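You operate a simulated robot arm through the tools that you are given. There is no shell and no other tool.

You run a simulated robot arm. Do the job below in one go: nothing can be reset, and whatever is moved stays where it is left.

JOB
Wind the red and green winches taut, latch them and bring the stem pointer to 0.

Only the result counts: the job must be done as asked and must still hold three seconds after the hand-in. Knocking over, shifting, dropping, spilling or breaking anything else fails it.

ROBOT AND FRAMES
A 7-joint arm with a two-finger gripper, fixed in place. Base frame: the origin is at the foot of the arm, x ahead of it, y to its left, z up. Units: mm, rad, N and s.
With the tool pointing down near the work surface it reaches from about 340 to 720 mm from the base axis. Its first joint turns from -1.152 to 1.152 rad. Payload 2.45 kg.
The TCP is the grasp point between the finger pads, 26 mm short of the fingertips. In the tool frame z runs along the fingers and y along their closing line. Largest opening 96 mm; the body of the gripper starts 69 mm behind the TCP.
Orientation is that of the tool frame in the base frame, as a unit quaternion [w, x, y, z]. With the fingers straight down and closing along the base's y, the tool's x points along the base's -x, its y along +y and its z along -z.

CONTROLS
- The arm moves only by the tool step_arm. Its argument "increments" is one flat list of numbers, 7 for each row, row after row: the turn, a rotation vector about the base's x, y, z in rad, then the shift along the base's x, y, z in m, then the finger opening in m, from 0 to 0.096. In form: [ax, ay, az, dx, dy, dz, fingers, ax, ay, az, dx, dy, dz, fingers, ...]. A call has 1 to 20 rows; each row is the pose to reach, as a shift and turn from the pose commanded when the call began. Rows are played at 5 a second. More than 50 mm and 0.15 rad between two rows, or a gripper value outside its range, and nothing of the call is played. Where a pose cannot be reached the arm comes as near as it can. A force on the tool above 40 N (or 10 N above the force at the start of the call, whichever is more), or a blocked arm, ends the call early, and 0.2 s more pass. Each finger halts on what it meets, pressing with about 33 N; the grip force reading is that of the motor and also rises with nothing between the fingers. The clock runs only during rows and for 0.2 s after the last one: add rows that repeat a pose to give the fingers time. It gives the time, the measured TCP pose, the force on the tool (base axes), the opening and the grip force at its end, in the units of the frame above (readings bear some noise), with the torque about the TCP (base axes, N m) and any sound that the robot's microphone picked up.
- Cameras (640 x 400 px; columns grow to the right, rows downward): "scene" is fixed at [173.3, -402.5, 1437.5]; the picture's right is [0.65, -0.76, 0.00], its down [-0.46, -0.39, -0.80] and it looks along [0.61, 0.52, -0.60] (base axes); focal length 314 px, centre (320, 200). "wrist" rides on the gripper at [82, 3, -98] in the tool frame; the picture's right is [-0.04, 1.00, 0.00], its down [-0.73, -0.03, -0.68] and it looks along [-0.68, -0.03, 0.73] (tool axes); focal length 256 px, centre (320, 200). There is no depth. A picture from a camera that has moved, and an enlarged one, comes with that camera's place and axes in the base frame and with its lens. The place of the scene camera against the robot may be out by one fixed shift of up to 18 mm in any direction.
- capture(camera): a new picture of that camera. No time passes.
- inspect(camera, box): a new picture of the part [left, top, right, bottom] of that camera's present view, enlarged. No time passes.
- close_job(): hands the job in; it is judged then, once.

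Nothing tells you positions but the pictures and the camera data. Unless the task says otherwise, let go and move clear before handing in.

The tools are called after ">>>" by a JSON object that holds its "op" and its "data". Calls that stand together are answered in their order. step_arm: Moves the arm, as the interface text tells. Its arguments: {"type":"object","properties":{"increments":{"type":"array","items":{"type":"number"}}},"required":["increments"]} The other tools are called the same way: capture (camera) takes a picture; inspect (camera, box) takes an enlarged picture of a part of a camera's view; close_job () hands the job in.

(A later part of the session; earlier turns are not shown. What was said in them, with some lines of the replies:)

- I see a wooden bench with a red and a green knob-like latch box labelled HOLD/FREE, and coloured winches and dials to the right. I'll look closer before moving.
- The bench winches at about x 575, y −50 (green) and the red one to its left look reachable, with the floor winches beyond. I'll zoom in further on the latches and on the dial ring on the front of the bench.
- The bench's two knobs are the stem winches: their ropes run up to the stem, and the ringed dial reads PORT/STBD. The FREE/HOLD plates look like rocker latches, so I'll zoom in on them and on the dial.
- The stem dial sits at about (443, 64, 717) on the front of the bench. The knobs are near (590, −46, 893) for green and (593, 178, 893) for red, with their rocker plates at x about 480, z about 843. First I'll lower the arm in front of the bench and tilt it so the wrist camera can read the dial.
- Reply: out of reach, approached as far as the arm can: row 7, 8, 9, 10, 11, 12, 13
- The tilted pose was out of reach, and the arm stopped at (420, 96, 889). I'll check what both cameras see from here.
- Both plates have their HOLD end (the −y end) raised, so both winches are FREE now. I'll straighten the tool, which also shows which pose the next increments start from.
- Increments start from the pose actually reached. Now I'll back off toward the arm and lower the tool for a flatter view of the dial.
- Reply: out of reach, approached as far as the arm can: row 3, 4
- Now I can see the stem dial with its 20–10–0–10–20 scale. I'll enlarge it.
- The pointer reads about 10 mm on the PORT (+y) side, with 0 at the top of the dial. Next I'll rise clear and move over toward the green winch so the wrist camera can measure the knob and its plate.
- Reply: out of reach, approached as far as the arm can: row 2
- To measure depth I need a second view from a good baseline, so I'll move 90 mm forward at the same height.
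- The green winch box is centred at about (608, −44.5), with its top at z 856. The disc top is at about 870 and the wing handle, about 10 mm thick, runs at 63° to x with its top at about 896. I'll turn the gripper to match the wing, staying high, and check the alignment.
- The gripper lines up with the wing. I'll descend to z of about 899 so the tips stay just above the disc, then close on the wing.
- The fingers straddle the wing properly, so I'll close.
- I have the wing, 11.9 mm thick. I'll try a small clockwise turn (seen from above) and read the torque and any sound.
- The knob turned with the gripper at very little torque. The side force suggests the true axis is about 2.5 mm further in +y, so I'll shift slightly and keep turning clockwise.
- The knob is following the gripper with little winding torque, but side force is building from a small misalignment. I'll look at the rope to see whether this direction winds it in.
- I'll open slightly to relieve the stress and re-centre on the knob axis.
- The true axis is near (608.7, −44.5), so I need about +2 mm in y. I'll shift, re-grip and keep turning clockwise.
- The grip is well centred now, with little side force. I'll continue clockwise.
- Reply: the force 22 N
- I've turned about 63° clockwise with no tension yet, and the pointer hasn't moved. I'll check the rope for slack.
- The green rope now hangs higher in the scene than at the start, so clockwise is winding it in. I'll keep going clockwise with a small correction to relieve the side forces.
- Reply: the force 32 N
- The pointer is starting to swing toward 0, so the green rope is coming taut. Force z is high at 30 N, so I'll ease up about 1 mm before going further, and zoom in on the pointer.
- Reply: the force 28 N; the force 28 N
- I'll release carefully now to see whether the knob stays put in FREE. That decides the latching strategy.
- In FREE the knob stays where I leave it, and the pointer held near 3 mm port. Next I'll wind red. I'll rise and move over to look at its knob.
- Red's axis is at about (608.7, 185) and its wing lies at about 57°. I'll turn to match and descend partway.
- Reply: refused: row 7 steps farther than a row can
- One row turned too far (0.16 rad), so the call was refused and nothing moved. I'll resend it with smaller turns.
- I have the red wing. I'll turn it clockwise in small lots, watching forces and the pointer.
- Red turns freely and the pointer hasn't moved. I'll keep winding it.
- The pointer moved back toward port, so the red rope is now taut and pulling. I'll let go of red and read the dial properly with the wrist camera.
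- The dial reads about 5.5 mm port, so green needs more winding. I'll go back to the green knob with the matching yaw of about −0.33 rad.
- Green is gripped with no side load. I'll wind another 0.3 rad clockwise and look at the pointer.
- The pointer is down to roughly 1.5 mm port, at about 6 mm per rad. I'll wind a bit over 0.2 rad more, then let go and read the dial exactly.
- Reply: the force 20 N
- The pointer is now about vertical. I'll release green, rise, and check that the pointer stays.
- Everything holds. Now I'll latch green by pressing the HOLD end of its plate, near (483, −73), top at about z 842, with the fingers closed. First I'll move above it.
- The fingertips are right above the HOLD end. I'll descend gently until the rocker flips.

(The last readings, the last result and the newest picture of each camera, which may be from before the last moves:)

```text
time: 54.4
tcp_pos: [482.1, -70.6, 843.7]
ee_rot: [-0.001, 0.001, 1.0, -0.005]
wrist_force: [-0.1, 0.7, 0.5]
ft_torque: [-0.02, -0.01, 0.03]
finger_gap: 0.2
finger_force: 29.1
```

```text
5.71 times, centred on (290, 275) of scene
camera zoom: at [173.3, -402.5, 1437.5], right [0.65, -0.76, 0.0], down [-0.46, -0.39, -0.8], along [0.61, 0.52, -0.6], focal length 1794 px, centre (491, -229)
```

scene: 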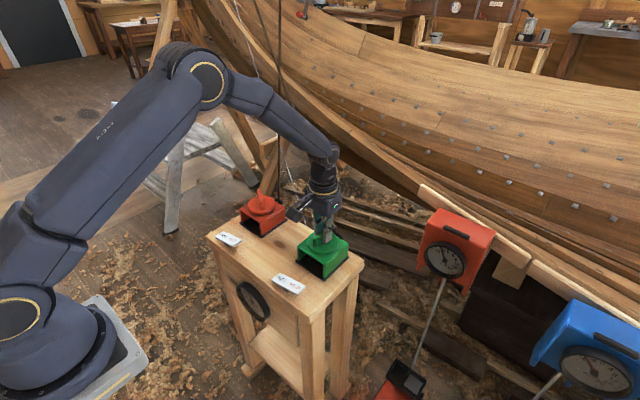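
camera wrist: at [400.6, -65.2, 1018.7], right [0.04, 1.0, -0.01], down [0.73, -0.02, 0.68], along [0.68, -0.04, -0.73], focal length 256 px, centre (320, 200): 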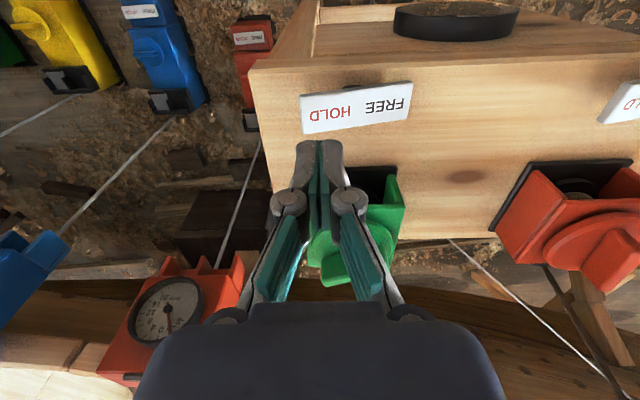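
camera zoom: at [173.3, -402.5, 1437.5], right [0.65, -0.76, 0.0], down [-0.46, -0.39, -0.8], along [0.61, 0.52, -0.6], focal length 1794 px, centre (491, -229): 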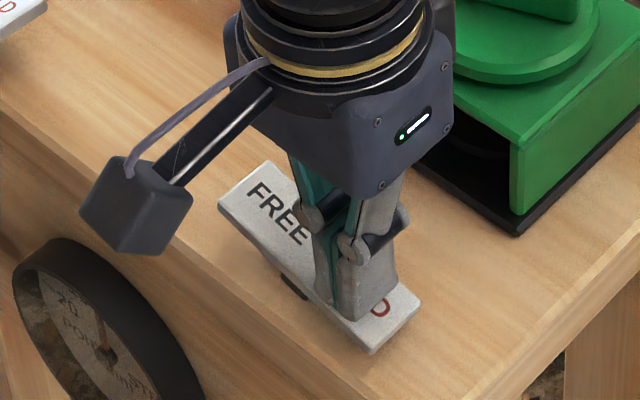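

The rocker is tipping toward HOLD with almost no resistance. I'll go a few millimetres further to reach its stop.

>>> {"op": "step_arm", "data": {"increments": [0, 0, 0, 0, -0.002, -0.0015, 0, 0, 0, 0, 0, -0.002, -0.003, 0, 0, 0, 0, 0, -0.002, -0.0045, 0, 0, 0, 0, 0, -0.002, -0.0045, 0]}}

>>> {"op": "inspect", "data": {"camera": "scene", "box": [250, 240, 330, 310]}}

>>> {"op": "capture", "data": {"camera": "wrist"}}

```text
time: 55.0
tcp_pos: [483.7, -72.0, 843.1]
ee_rot: [0.0, 0.001, 1.0, -0.004]
wrist_force: [-6.3, 1.2, 17.8]
ft_torque: [0.16, 0.16, 0.04]
finger_gap: 0.0
finger_force: 28.5
stopped in row 3: the force on the tool passed its limit at 45 N (the readings are from after the stop); the commanded pose is now the measured one
```

```text
5.71 times, centred on (290, 275) of scene
camera zoom: at [172.9, -402.4, 1437.5], right [0.65, -0.76, 0.0], down [-0.46, -0.39, -0.8], along [0.61, 0.52, -0.6], focal length 1794 px, centre (491, -229)
```

zoom: 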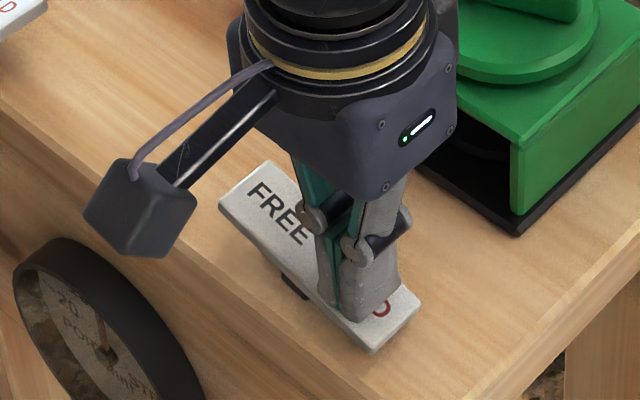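

```text
taken
camera wrist: at [401.5, -67.4, 942.3], right [0.04, 1.0, -0.01], down [0.73, -0.02, 0.68], along [0.68, -0.03, -0.73], focal length 256 px, centre (320, 200)
```

wrist: 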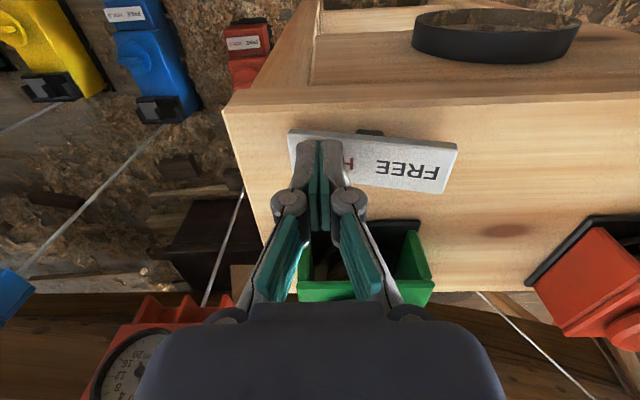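

The rocker is at its HOLD stop, so I'll lift off and see whether it stays.

>>> {"op": "step_arm", "data": {"increments": [0, 0, 0, 0, 0, 0.01, 0, 0, 0, 0, 0, 0, 0.05, 0, 0, 0, 0, 0, 0, 0.09, 0, 0, 0, 0, 0, 0, 0.09, 0]}}

>>> {"op": "inspect", "data": {"camera": "wrist", "box": [270, 60, 450, 180]}}

>>> {"op": "inspect", "data": {"camera": "scene", "box": [240, 284, 268, 312]}}

>>> {"op": "inspect", "data": {"camera": "scene", "box": [190, 180, 370, 310]}}

```text
time: 56.0
tcp_pos: [482.7, -72.5, 932.9]
ee_rot: [0.0, 0.001, 1.0, -0.004]
wrist_force: [0.1, -0.3, -0.1]
ft_torque: [0.0, -0.03, 0.0]
finger_gap: 0.0
finger_force: 28.9
```

```text
3.33 times, centred on (360, 120) of wrist
camera zoom: at [401.1, -68.1, 1031.3], right [0.04, 1.0, -0.01], down [0.73, -0.02, 0.68], along [0.68, -0.03, -0.73], focal length 853 px, centre (187, 467)
```

zoom: 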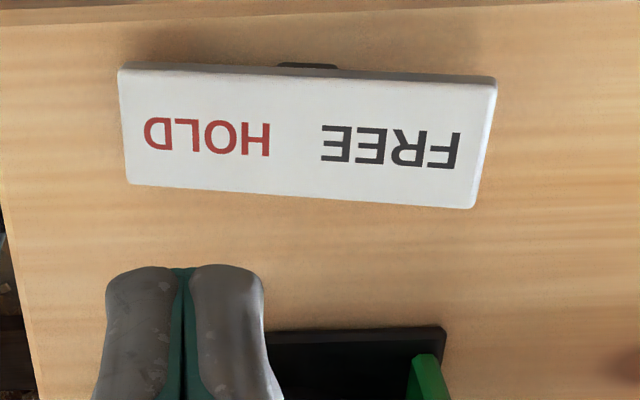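

```text
14.29 times, centred on (254, 298) of scene
camera zoom: at [173.3, -402.5, 1437.5], right [0.65, -0.76, 0.0], down [-0.46, -0.39, -0.8], along [0.61, 0.52, -0.6], focal length 4486 px, centre (1263, -1200)
```

zoom: 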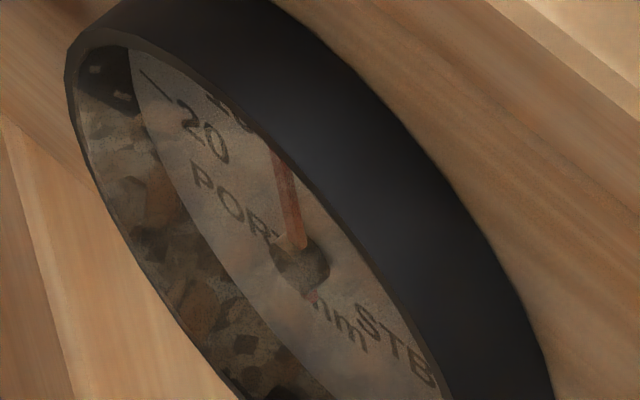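

```text
3.08 times, centred on (280, 245) of scene
camera zoom: at [173.3, -402.5, 1437.5], right [0.65, -0.76, 0.0], down [-0.46, -0.39, -0.8], along [0.61, 0.52, -0.6], focal length 966 px, centre (443, 62)
```

zoom: 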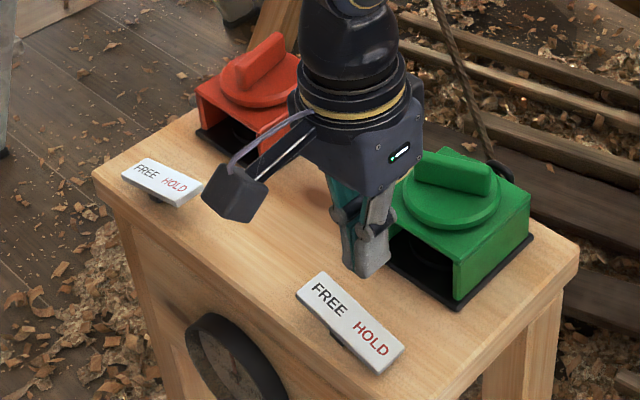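

Green is latched, with HOLD down, and the pointer didn't move. Now I'll read the dial from the front.

>>> {"op": "step_arm", "data": {"increments": [0, 0, 0, -0.03, 0.03, 0.01, 0.02, 0, 0, 0, -0.06, 0.06, 0.02, 0.04, 0, 0, 0, -0.09, 0.09, 0.02, 0.06, 0, 0, 0, -0.12, 0.12, 0.02, 0.08, 0, 0, 0, -0.131, 0.133, 0, 0.096, 0, -0.03, 0, -0.131, 0.133, -0.04, 0.096, 0, -0.06, 0, -0.131, 0.133, -0.08, 0.096, 0, -0.1, 0, -0.131, 0.133, -0.123, 0.096, 0, -0.1, 0, -0.131, 0.133, -0.123, 0.096]}}

>>> {"op": "inspect", "data": {"camera": "wrist", "box": [270, 120, 400, 212]}}

```text
time: 58.0
tcp_pos: [351.2, 59.1, 807.6]
ee_rot: [0.051, 0.001, 0.999, -0.004]
wrist_force: [0.5, 0.5, 0.3]
ft_torque: [0.02, 0.02, 0.0]
finger_gap: 96.0
finger_force: 0.1
```

```text
4.35 times, centred on (335, 166) of wrist
camera zoom: at [261.6, 63.9, 896.9], right [0.04, 1.0, 0.0], down [0.66, -0.02, 0.75], along [0.75, -0.03, -0.66], focal length 1113 px, centre (255, 348)
```

zoom: 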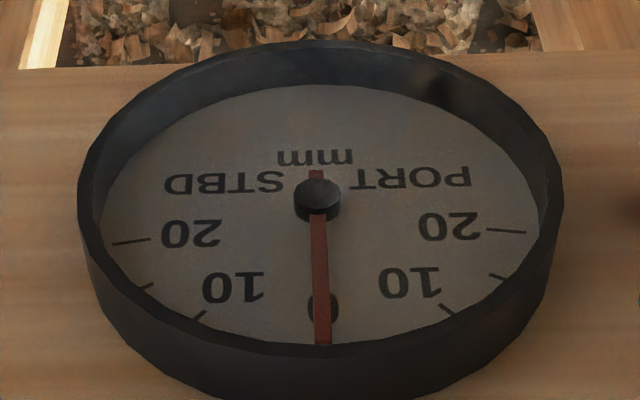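

>>> {"op": "inspect", "data": {"camera": "wrist", "box": [312, 160, 360, 200]}}

>>> {"op": "inspect", "data": {"camera": "wrist", "box": [290, 150, 382, 204]}}

```text
10.00 times, centred on (336, 180) of wrist
camera zoom: at [261.6, 63.9, 896.9], right [0.04, 1.0, 0.0], down [0.66, -0.02, 0.75], along [0.75, -0.03, -0.66], focal length 2560 px, centre (160, 400)
```

zoom: 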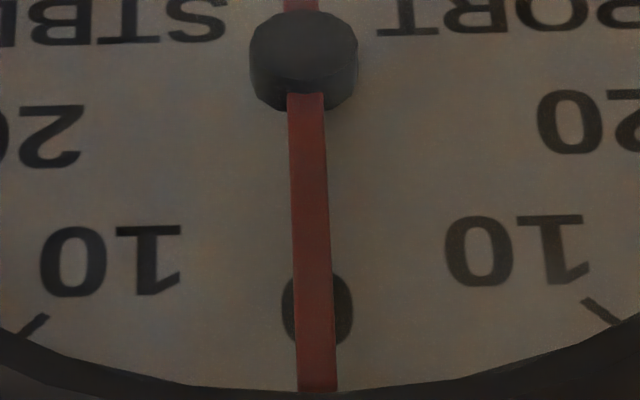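

```text
6.96 times, centred on (336, 177) of wrist
camera zoom: at [261.6, 63.9, 896.9], right [0.04, 1.0, 0.0], down [0.66, -0.02, 0.75], along [0.75, -0.03, -0.66], focal length 1781 px, centre (209, 360)
```

zoom: 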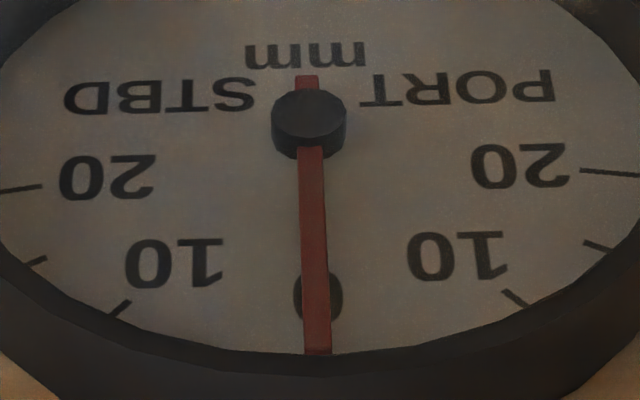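

The pointer sits on 0 to within about 0.2 mm. Before latching red I'll check that both ropes look straight and taut.

>>> {"op": "inspect", "data": {"camera": "scene", "box": [220, 0, 360, 220]}}

>>> {"op": "capture", "data": {"camera": "scene"}}

>>> {"op": "inspect", "data": {"camera": "scene", "box": [220, 0, 300, 50]}}

>>> {"op": "inspect", "data": {"camera": "scene", "box": [260, 100, 360, 240]}}

```text
1.82 times, centred on (290, 110) of scene
camera zoom: at [173.3, -402.5, 1437.5], right [0.65, -0.76, 0.0], down [-0.46, -0.39, -0.8], along [0.61, 0.52, -0.6], focal length 571 px, centre (374, 364)
```

zoom: 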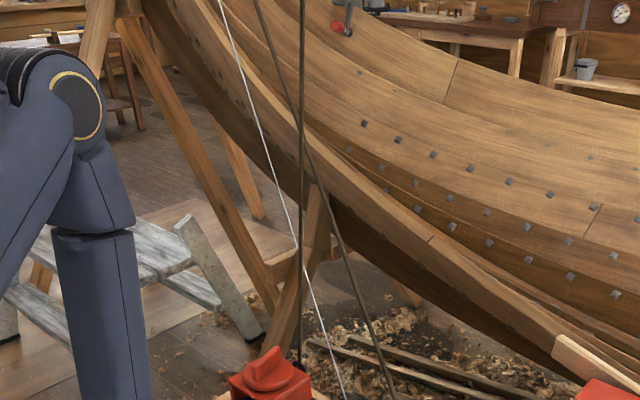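

```text
taken
```

scene: 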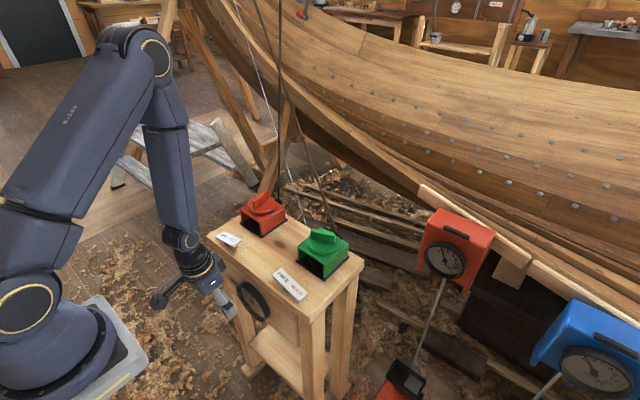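

```text
8.00 times, centred on (260, 25) of scene
camera zoom: at [173.3, -402.5, 1437.5], right [0.65, -0.76, 0.0], down [-0.46, -0.39, -0.8], along [0.61, 0.52, -0.6], focal length 2512 px, centre (800, 1600)
```

zoom: 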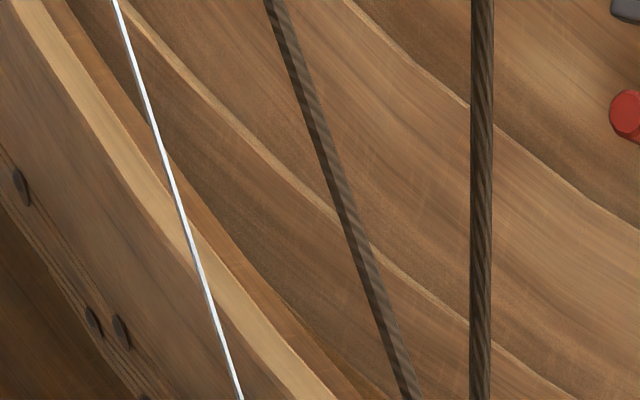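

```text
2.86 times, centred on (310, 170) of scene
camera zoom: at [173.3, -402.5, 1437.5], right [0.65, -0.76, 0.0], down [-0.46, -0.39, -0.8], along [0.61, 0.52, -0.6], focal length 897 px, centre (349, 286)
```

zoom: 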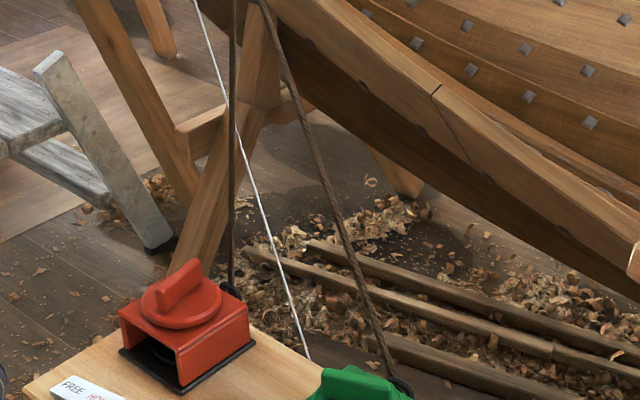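

Both ropes look straight. Now I'll latch red by moving above its HOLD end, at about (483, 153), with the fingers closed.

>>> {"op": "step_arm", "data": {"increments": [0, 0.03, 0, 0.003, 0, 0.04, 0.08, 0, 0.06, 0, 0.006, 0, 0.08, 0.06, 0, 0.1, 0, 0.01, 0, 0.122, 0.04, 0, 0.1, 0, 0.04, 0.02, 0.13, 0.02, 0, 0.1, 0, 0.075, 0.045, 0.13, 0, 0, 0.1, 0, 0.105, 0.07, 0.13, 0, 0, 0.1, 0, 0.132, 0.094, 0.122, 0, 0, 0.1, 0, 0.132, 0.094, 0.115, 0, 0, 0.1, 0, 0.132, 0.094, 0.115, 0]}}

>>> {"op": "capture", "data": {"camera": "wrist"}}

>>> {"op": "inspect", "data": {"camera": "scene", "box": [190, 190, 290, 270]}}

```text
time: 60.0
tcp_pos: [482.9, 153.8, 927.1]
ee_rot: [0.0, 0.001, 1.0, -0.005]
wrist_force: [0.4, 0.3, -0.4]
ft_torque: [-0.01, -0.03, -0.02]
finger_gap: 0.0
finger_force: 28.2
```

```text
taken
camera wrist: at [403.2, 159.6, 1024.6], right [0.04, 1.0, -0.01], down [0.73, -0.02, 0.68], along [0.68, -0.03, -0.73], focal length 256 px, centre (320, 200)
```

wrist: 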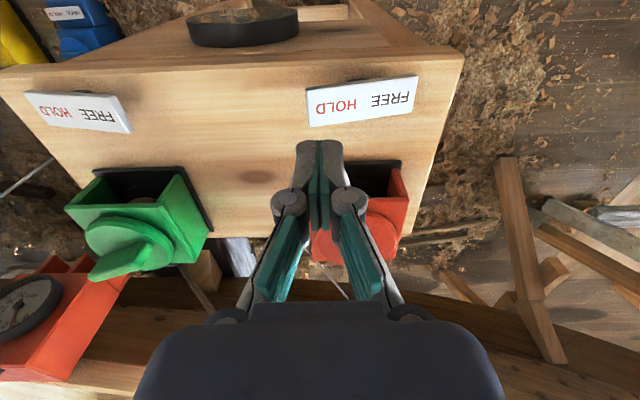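

```text
5.00 times, centred on (240, 230) of scene
camera zoom: at [173.3, -402.4, 1437.5], right [0.65, -0.76, 0.0], down [-0.46, -0.39, -0.8], along [0.61, 0.52, -0.6], focal length 1570 px, centre (720, 50)
```

zoom: 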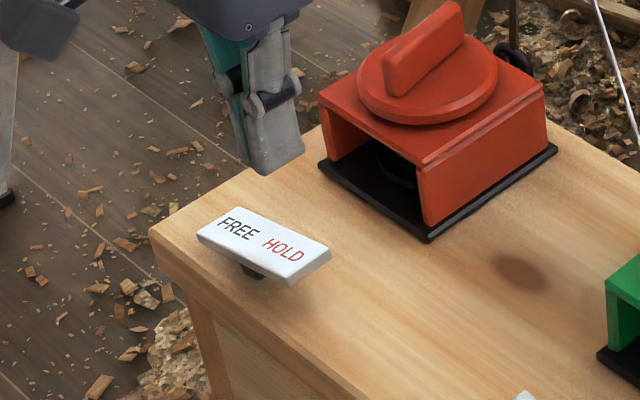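

>>> {"op": "step_arm", "data": {"increments": [0, 0, 0, 0, 0.004, -0.02, 0, 0, 0, 0, 0, 0.004, -0.04, 0, 0, 0, 0, 0, 0.004, -0.055, 0, 0, 0, 0, 0, 0.004, -0.061, 0, 0, 0, 0, 0, 0.004, -0.064, 0, 0, 0, 0, 0, 0.004, -0.067, 0, 0, 0, 0, 0, 0.004, -0.07, 0, 0, 0, 0, 0, 0.004, -0.073, 0, 0, 0, 0, 0, 0.004, -0.076, 0, 0, 0, 0, 0, 0.004, -0.079, 0, 0, 0, 0, 0, 0.004, -0.081, 0]}}

>>> {"op": "inspect", "data": {"camera": "scene", "box": [190, 190, 290, 270]}}

```text
time: 62.4
tcp_pos: [482.2, 158.6, 843.7]
ee_rot: [0.0, 0.001, 1.0, -0.004]
wrist_force: [-2.9, -2.0, 6.8]
ft_torque: [0.01, 0.07, 0.04]
finger_gap: 0.0
finger_force: 28.7
```

```text
5.00 times, centred on (240, 230) of scene
camera zoom: at [173.1, -402.5, 1437.5], right [0.65, -0.76, 0.0], down [-0.46, -0.39, -0.8], along [0.61, 0.52, -0.6], focal length 1570 px, centre (720, 50)
```

zoom: 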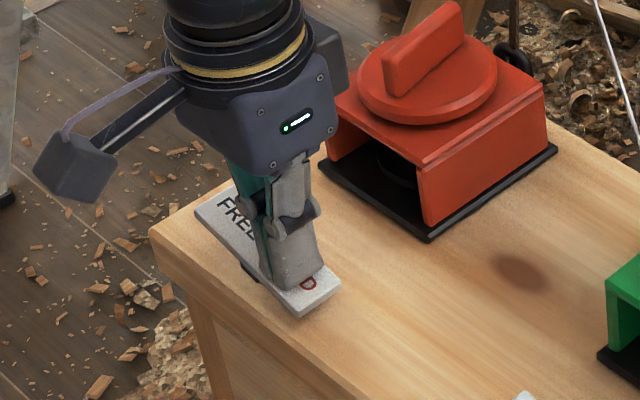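

The red rocker has tipped to HOLD and I feel light resistance at its stop. I'll press slightly more, then lift off.

>>> {"op": "step_arm", "data": {"increments": [0, 0, 0, 0, 0, -0.0006, 0, 0, 0, 0, 0, 0, -0.0006, 0]}}

>>> {"op": "step_arm", "data": {"increments": [0, 0, 0, 0, 0, 0.01, 0, 0, 0, 0, 0, 0, 0.05, 0, 0, 0, 0, 0, 0, 0.09, 0, 0, 0, 0, 0, 0, 0.09, 0]}}

>>> {"op": "capture", "data": {"camera": "wrist"}}

>>> {"op": "inspect", "data": {"camera": "scene", "box": [190, 180, 370, 310]}}

>>> {"op": "inspect", "data": {"camera": "scene", "box": [240, 284, 268, 312]}}

```text
time: 63.0
tcp_pos: [484.0, 158.4, 844.5]
ee_rot: [0.0, 0.001, 1.0, -0.005]
wrist_force: [-6.8, -7.7, 18.4]
ft_torque: [0.03, 0.14, 0.02]
finger_gap: 0.0
finger_force: 28.9
```

```text
time: 64.0
tcp_pos: [485.7, 157.1, 932.4]
ee_rot: [0.0, 0.001, 1.0, -0.003]
wrist_force: [-1.0, 0.1, 0.3]
ft_torque: [0.02, 0.01, 0.02]
finger_gap: 0.2
finger_force: 29.1
```

```text
taken
camera wrist: at [404.5, 162.1, 1031.0], right [0.04, 1.0, -0.01], down [0.73, -0.02, 0.68], along [0.68, -0.03, -0.73], focal length 256 px, centre (320, 200)
```

wrist: 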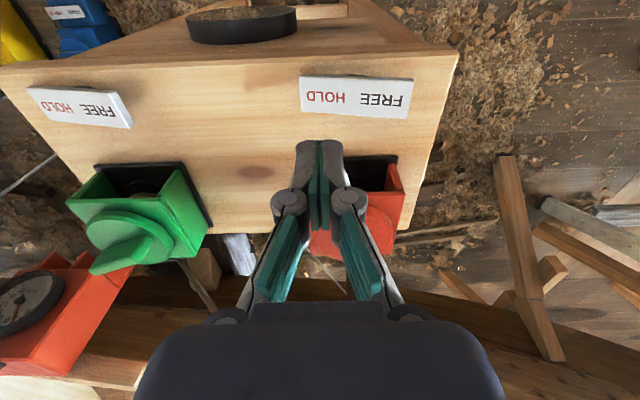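

```text
3.08 times, centred on (280, 245) of scene
camera zoom: at [173.3, -402.5, 1437.5], right [0.65, -0.76, 0.0], down [-0.46, -0.39, -0.8], along [0.61, 0.52, -0.6], focal length 966 px, centre (443, 62)
```

zoom: 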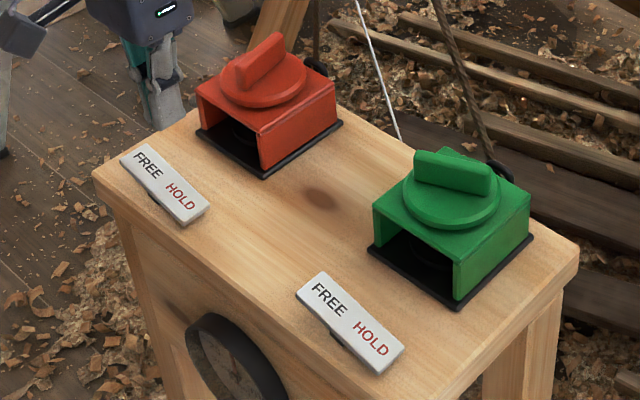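

```text
14.29 times, centred on (254, 298) of scene
camera zoom: at [173.3, -402.5, 1437.5], right [0.65, -0.76, 0.0], down [-0.46, -0.39, -0.8], along [0.61, 0.52, -0.6], focal length 4486 px, centre (1263, -1200)
```

zoom: 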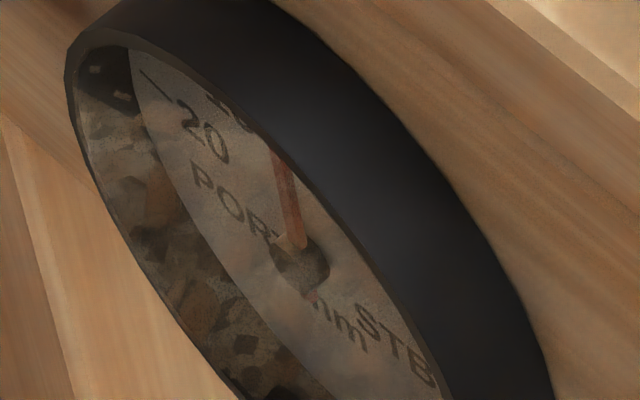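

Both rockers are in HOLD and the pointer hasn't moved. To confirm red is really taut, I'll view its rope from the same spot as an earlier picture.

>>> {"op": "step_arm", "data": {"increments": [0, 0, 0, 0, 0, 0.04, 0.02, 0, 0, 0, 0, 0, 0.066, 0.04, 0, 0, 0, 0.02, -0.04, 0.066, 0.06, 0, 0, 0, 0.04, -0.08, 0.066, 0.08, 0, 0, 0, 0.06, -0.12, 0.066, 0.096, 0, 0, 0, 0.08, -0.16, 0.066, 0.096, 0, 0, 0, 0.105, -0.198, 0.066, 0.096, 0, 0, 0, 0.105, -0.198, 0.066, 0.096]}}

>>> {"op": "capture", "data": {"camera": "wrist"}}

>>> {"op": "inspect", "data": {"camera": "wrist", "box": [480, 60, 640, 320]}}

```text
time: 65.8
tcp_pos: [589.1, -39.9, 1001.5]
ee_rot: [0.0, 0.0, 1.0, -0.006]
wrist_force: [0.9, 0.2, 0.8]
ft_torque: [0.0, -0.04, 0.02]
finger_gap: 96.0
finger_force: 0.0
```

```text
taken
camera wrist: at [507.7, -34.9, 1099.7], right [0.04, 1.0, -0.01], down [0.73, -0.02, 0.68], along [0.68, -0.03, -0.73], focal length 256 px, centre (320, 200)
```

wrist: 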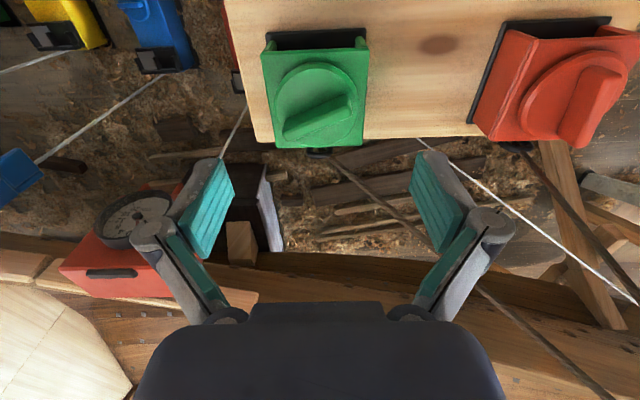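

```text
1.54 times, centred on (560, 190) of wrist
camera zoom: at [507.7, -34.9, 1099.7], right [0.04, 1.0, -0.01], down [0.73, -0.02, 0.68], along [0.68, -0.03, -0.73], focal length 394 px, centre (-49, 215)
```

zoom: 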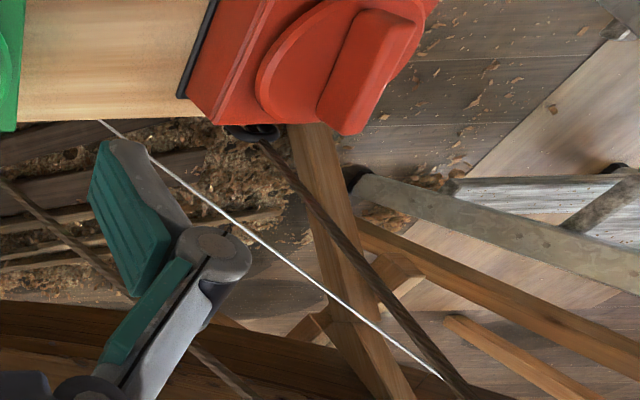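

>>> {"op": "inspect", "data": {"camera": "wrist", "box": [510, 130, 640, 320]}}

>>> {"op": "inspect", "data": {"camera": "wrist", "box": [320, 140, 620, 400]}}

```text
2.11 times, centred on (575, 225) of wrist
camera zoom: at [507.7, -34.9, 1099.7], right [0.04, 1.0, -0.01], down [0.73, -0.02, 0.68], along [0.68, -0.03, -0.73], focal length 539 px, centre (-217, 147)
```

zoom: 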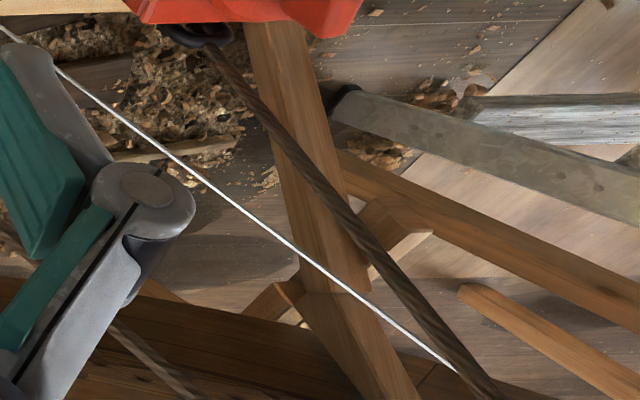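

```text
1.54 times, centred on (470, 270) of wrist
camera zoom: at [507.7, -34.9, 1099.7], right [0.04, 1.0, -0.01], down [0.73, -0.02, 0.68], along [0.68, -0.03, -0.73], focal length 394 px, centre (89, 92)
```

zoom: 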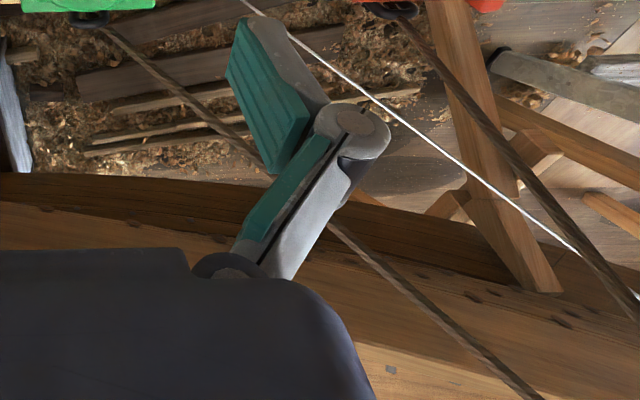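

Both ropes are now straight, and red's was visibly sagging earlier. One last reading of the dial from the front.

>>> {"op": "step_arm", "data": {"increments": [0, 0, 0, -0.04, 0.017, 0, 0.096, 0, 0, 0, -0.08, 0.034, 0, 0.096, 0, 0, 0, -0.12, 0.05, 0, 0.096, 0, 0, 0, -0.16, 0.067, 0, 0.096, 0, 0, 0, -0.2, 0.084, 0, 0.096, 0, 0, 0, -0.235, 0.1, 0, 0.096, 0, 0, 0, -0.238, 0.1, -0.04, 0.096, 0, 0, 0, -0.238, 0.1, -0.08, 0.096, 0, -0.03, 0, -0.238, 0.1, -0.12, 0.096, 0, -0.06, 0, -0.238, 0.1, -0.16, 0.096, 0, -0.1, 0, -0.238, 0.1, -0.193, 0.096, 0, -0.1, 0, -0.238, 0.1, -0.193, 0.096]}}

>>> {"op": "inspect", "data": {"camera": "wrist", "box": [290, 140, 382, 204]}}

>>> {"op": "capture", "data": {"camera": "wrist"}}

```text
time: 68.4
tcp_pos: [352.2, 61.5, 809.3]
ee_rot: [0.05, 0.0, 0.999, -0.004]
wrist_force: [-0.5, 0.8, -0.1]
ft_torque: [0.01, 0.0, 0.02]
finger_gap: 95.9
finger_force: 0.0
```

```text
6.25 times, centred on (336, 172) of wrist
camera zoom: at [261.3, 66.3, 897.7], right [0.04, 1.0, 0.0], down [0.66, -0.02, 0.75], along [0.75, -0.03, -0.66], focal length 1600 px, centre (220, 375)
```

zoom: 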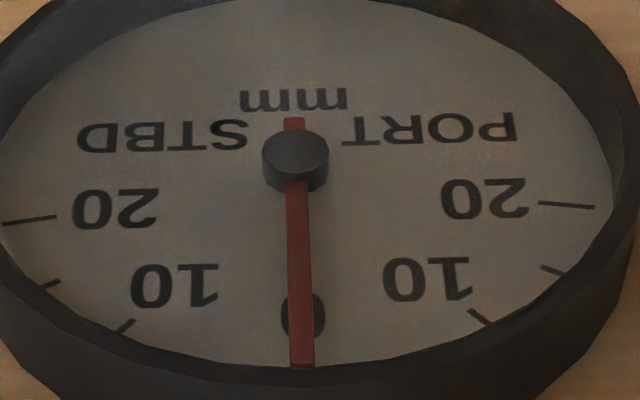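

```text
taken
camera wrist: at [261.3, 66.3, 897.7], right [0.04, 1.0, 0.0], down [0.66, -0.02, 0.75], along [0.75, -0.03, -0.66], focal length 256 px, centre (320, 200)
```

wrist: 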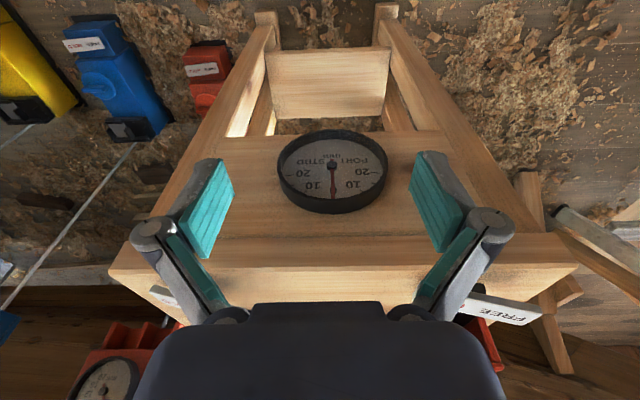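

The pointer is within about 0.2 mm of 0, both latches are on HOLD and both ropes are taut. I'll lift the arm clear and take a final check.

>>> {"op": "step_arm", "data": {"increments": [0, 0.03, 0, 0.003, 0, 0.045, 0.096, 0, 0.06, 0, 0.006, 0, 0.09, 0.096, 0, 0.1, 0, 0.01, 0, 0.135, 0.096, 0, 0.1, 0, 0.015, -0.01, 0.18, 0.096, 0, 0.1, 0, 0.02, -0.03, 0.22, 0.096, 0, 0.1, 0, 0.02, -0.05, 0.26, 0.096, 0, 0.1, 0, 0.02, -0.05, 0.26, 0.096]}}

>>> {"op": "capture", "data": {"camera": "scene"}}

>>> {"op": "inspect", "data": {"camera": "scene", "box": [190, 180, 370, 330]}}

>>> {"op": "inspect", "data": {"camera": "scene", "box": [240, 284, 268, 312]}}

```text
time: 70.0
tcp_pos: [372.0, 8.2, 1068.4]
ee_rot: [0.0, 0.0, 1.0, -0.004]
wrist_force: [0.5, -0.3, -0.8]
ft_torque: [0.0, -0.01, 0.0]
finger_gap: 96.0
finger_force: 0.0
```

```text
taken
```

scene: 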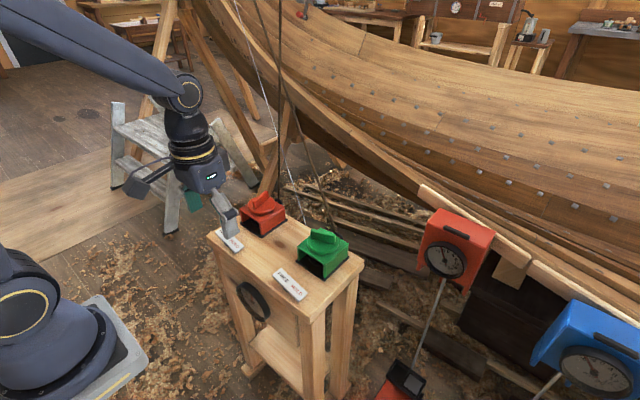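

```text
2.67 times, centred on (280, 255) of scene
camera zoom: at [173.3, -402.5, 1437.5], right [0.65, -0.76, 0.0], down [-0.46, -0.39, -0.8], along [0.61, 0.52, -0.6], focal length 837 px, centre (427, 53)
```

zoom: 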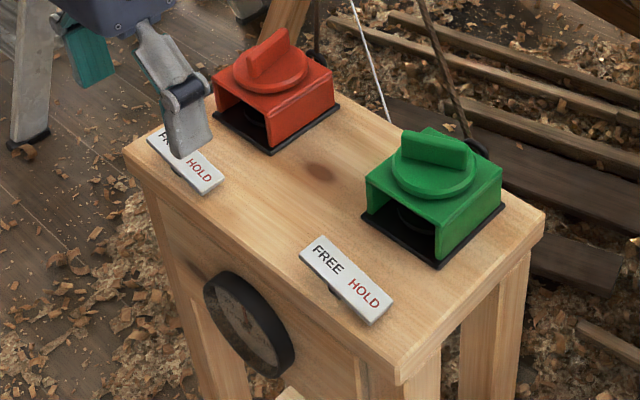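

```text
14.29 times, centred on (254, 298) of scene
camera zoom: at [173.3, -402.5, 1437.5], right [0.65, -0.76, 0.0], down [-0.46, -0.39, -0.8], along [0.61, 0.52, -0.6], focal length 4486 px, centre (1263, -1200)
```

zoom: 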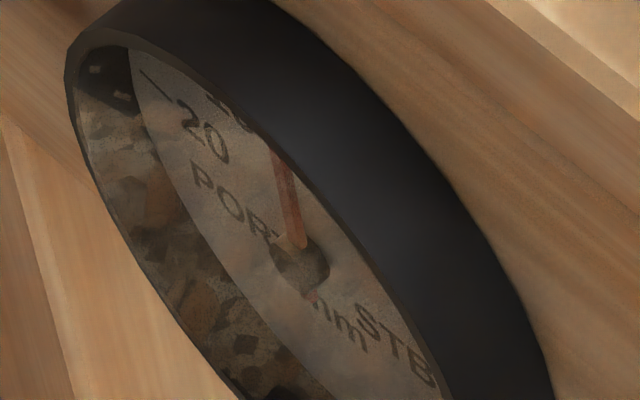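

Both winches are wound taut and on HOLD, the pointer is steady at 0, the arm is clear and nothing else has moved. I'm handing in.

>>> {"op": "close_job", "data": {}}

```text
The job is handed in.
```

The red and green bench winches are wound taut and both latches are on HOLD. The stem pointer sits on 0, within about 0.2 mm by my last reading, after starting at about 9.5 mm port. I handed the job in but got no verdict back.

- **Ropes:** both look straight in the last pictures; red's was sagging before I wound it. I had no tension reading, so "taut" is judged by sight and by each winch moving the pointer.
- **Latches:** both plates stayed down on HOLD after I let go, and latching did not move the pointer.
- **Force stop:** while I pressed the green latch to its stop, the force reached 45 N and the move cut off. I lifted off and saw no damage or shift.
- **Which winches:** I took the job to mean the two bench winches whose ropes run to the stem, and left the coloured floor winches alone.

I lifted the arm clear before handing in, and nothing else in the scene appears to have moved.
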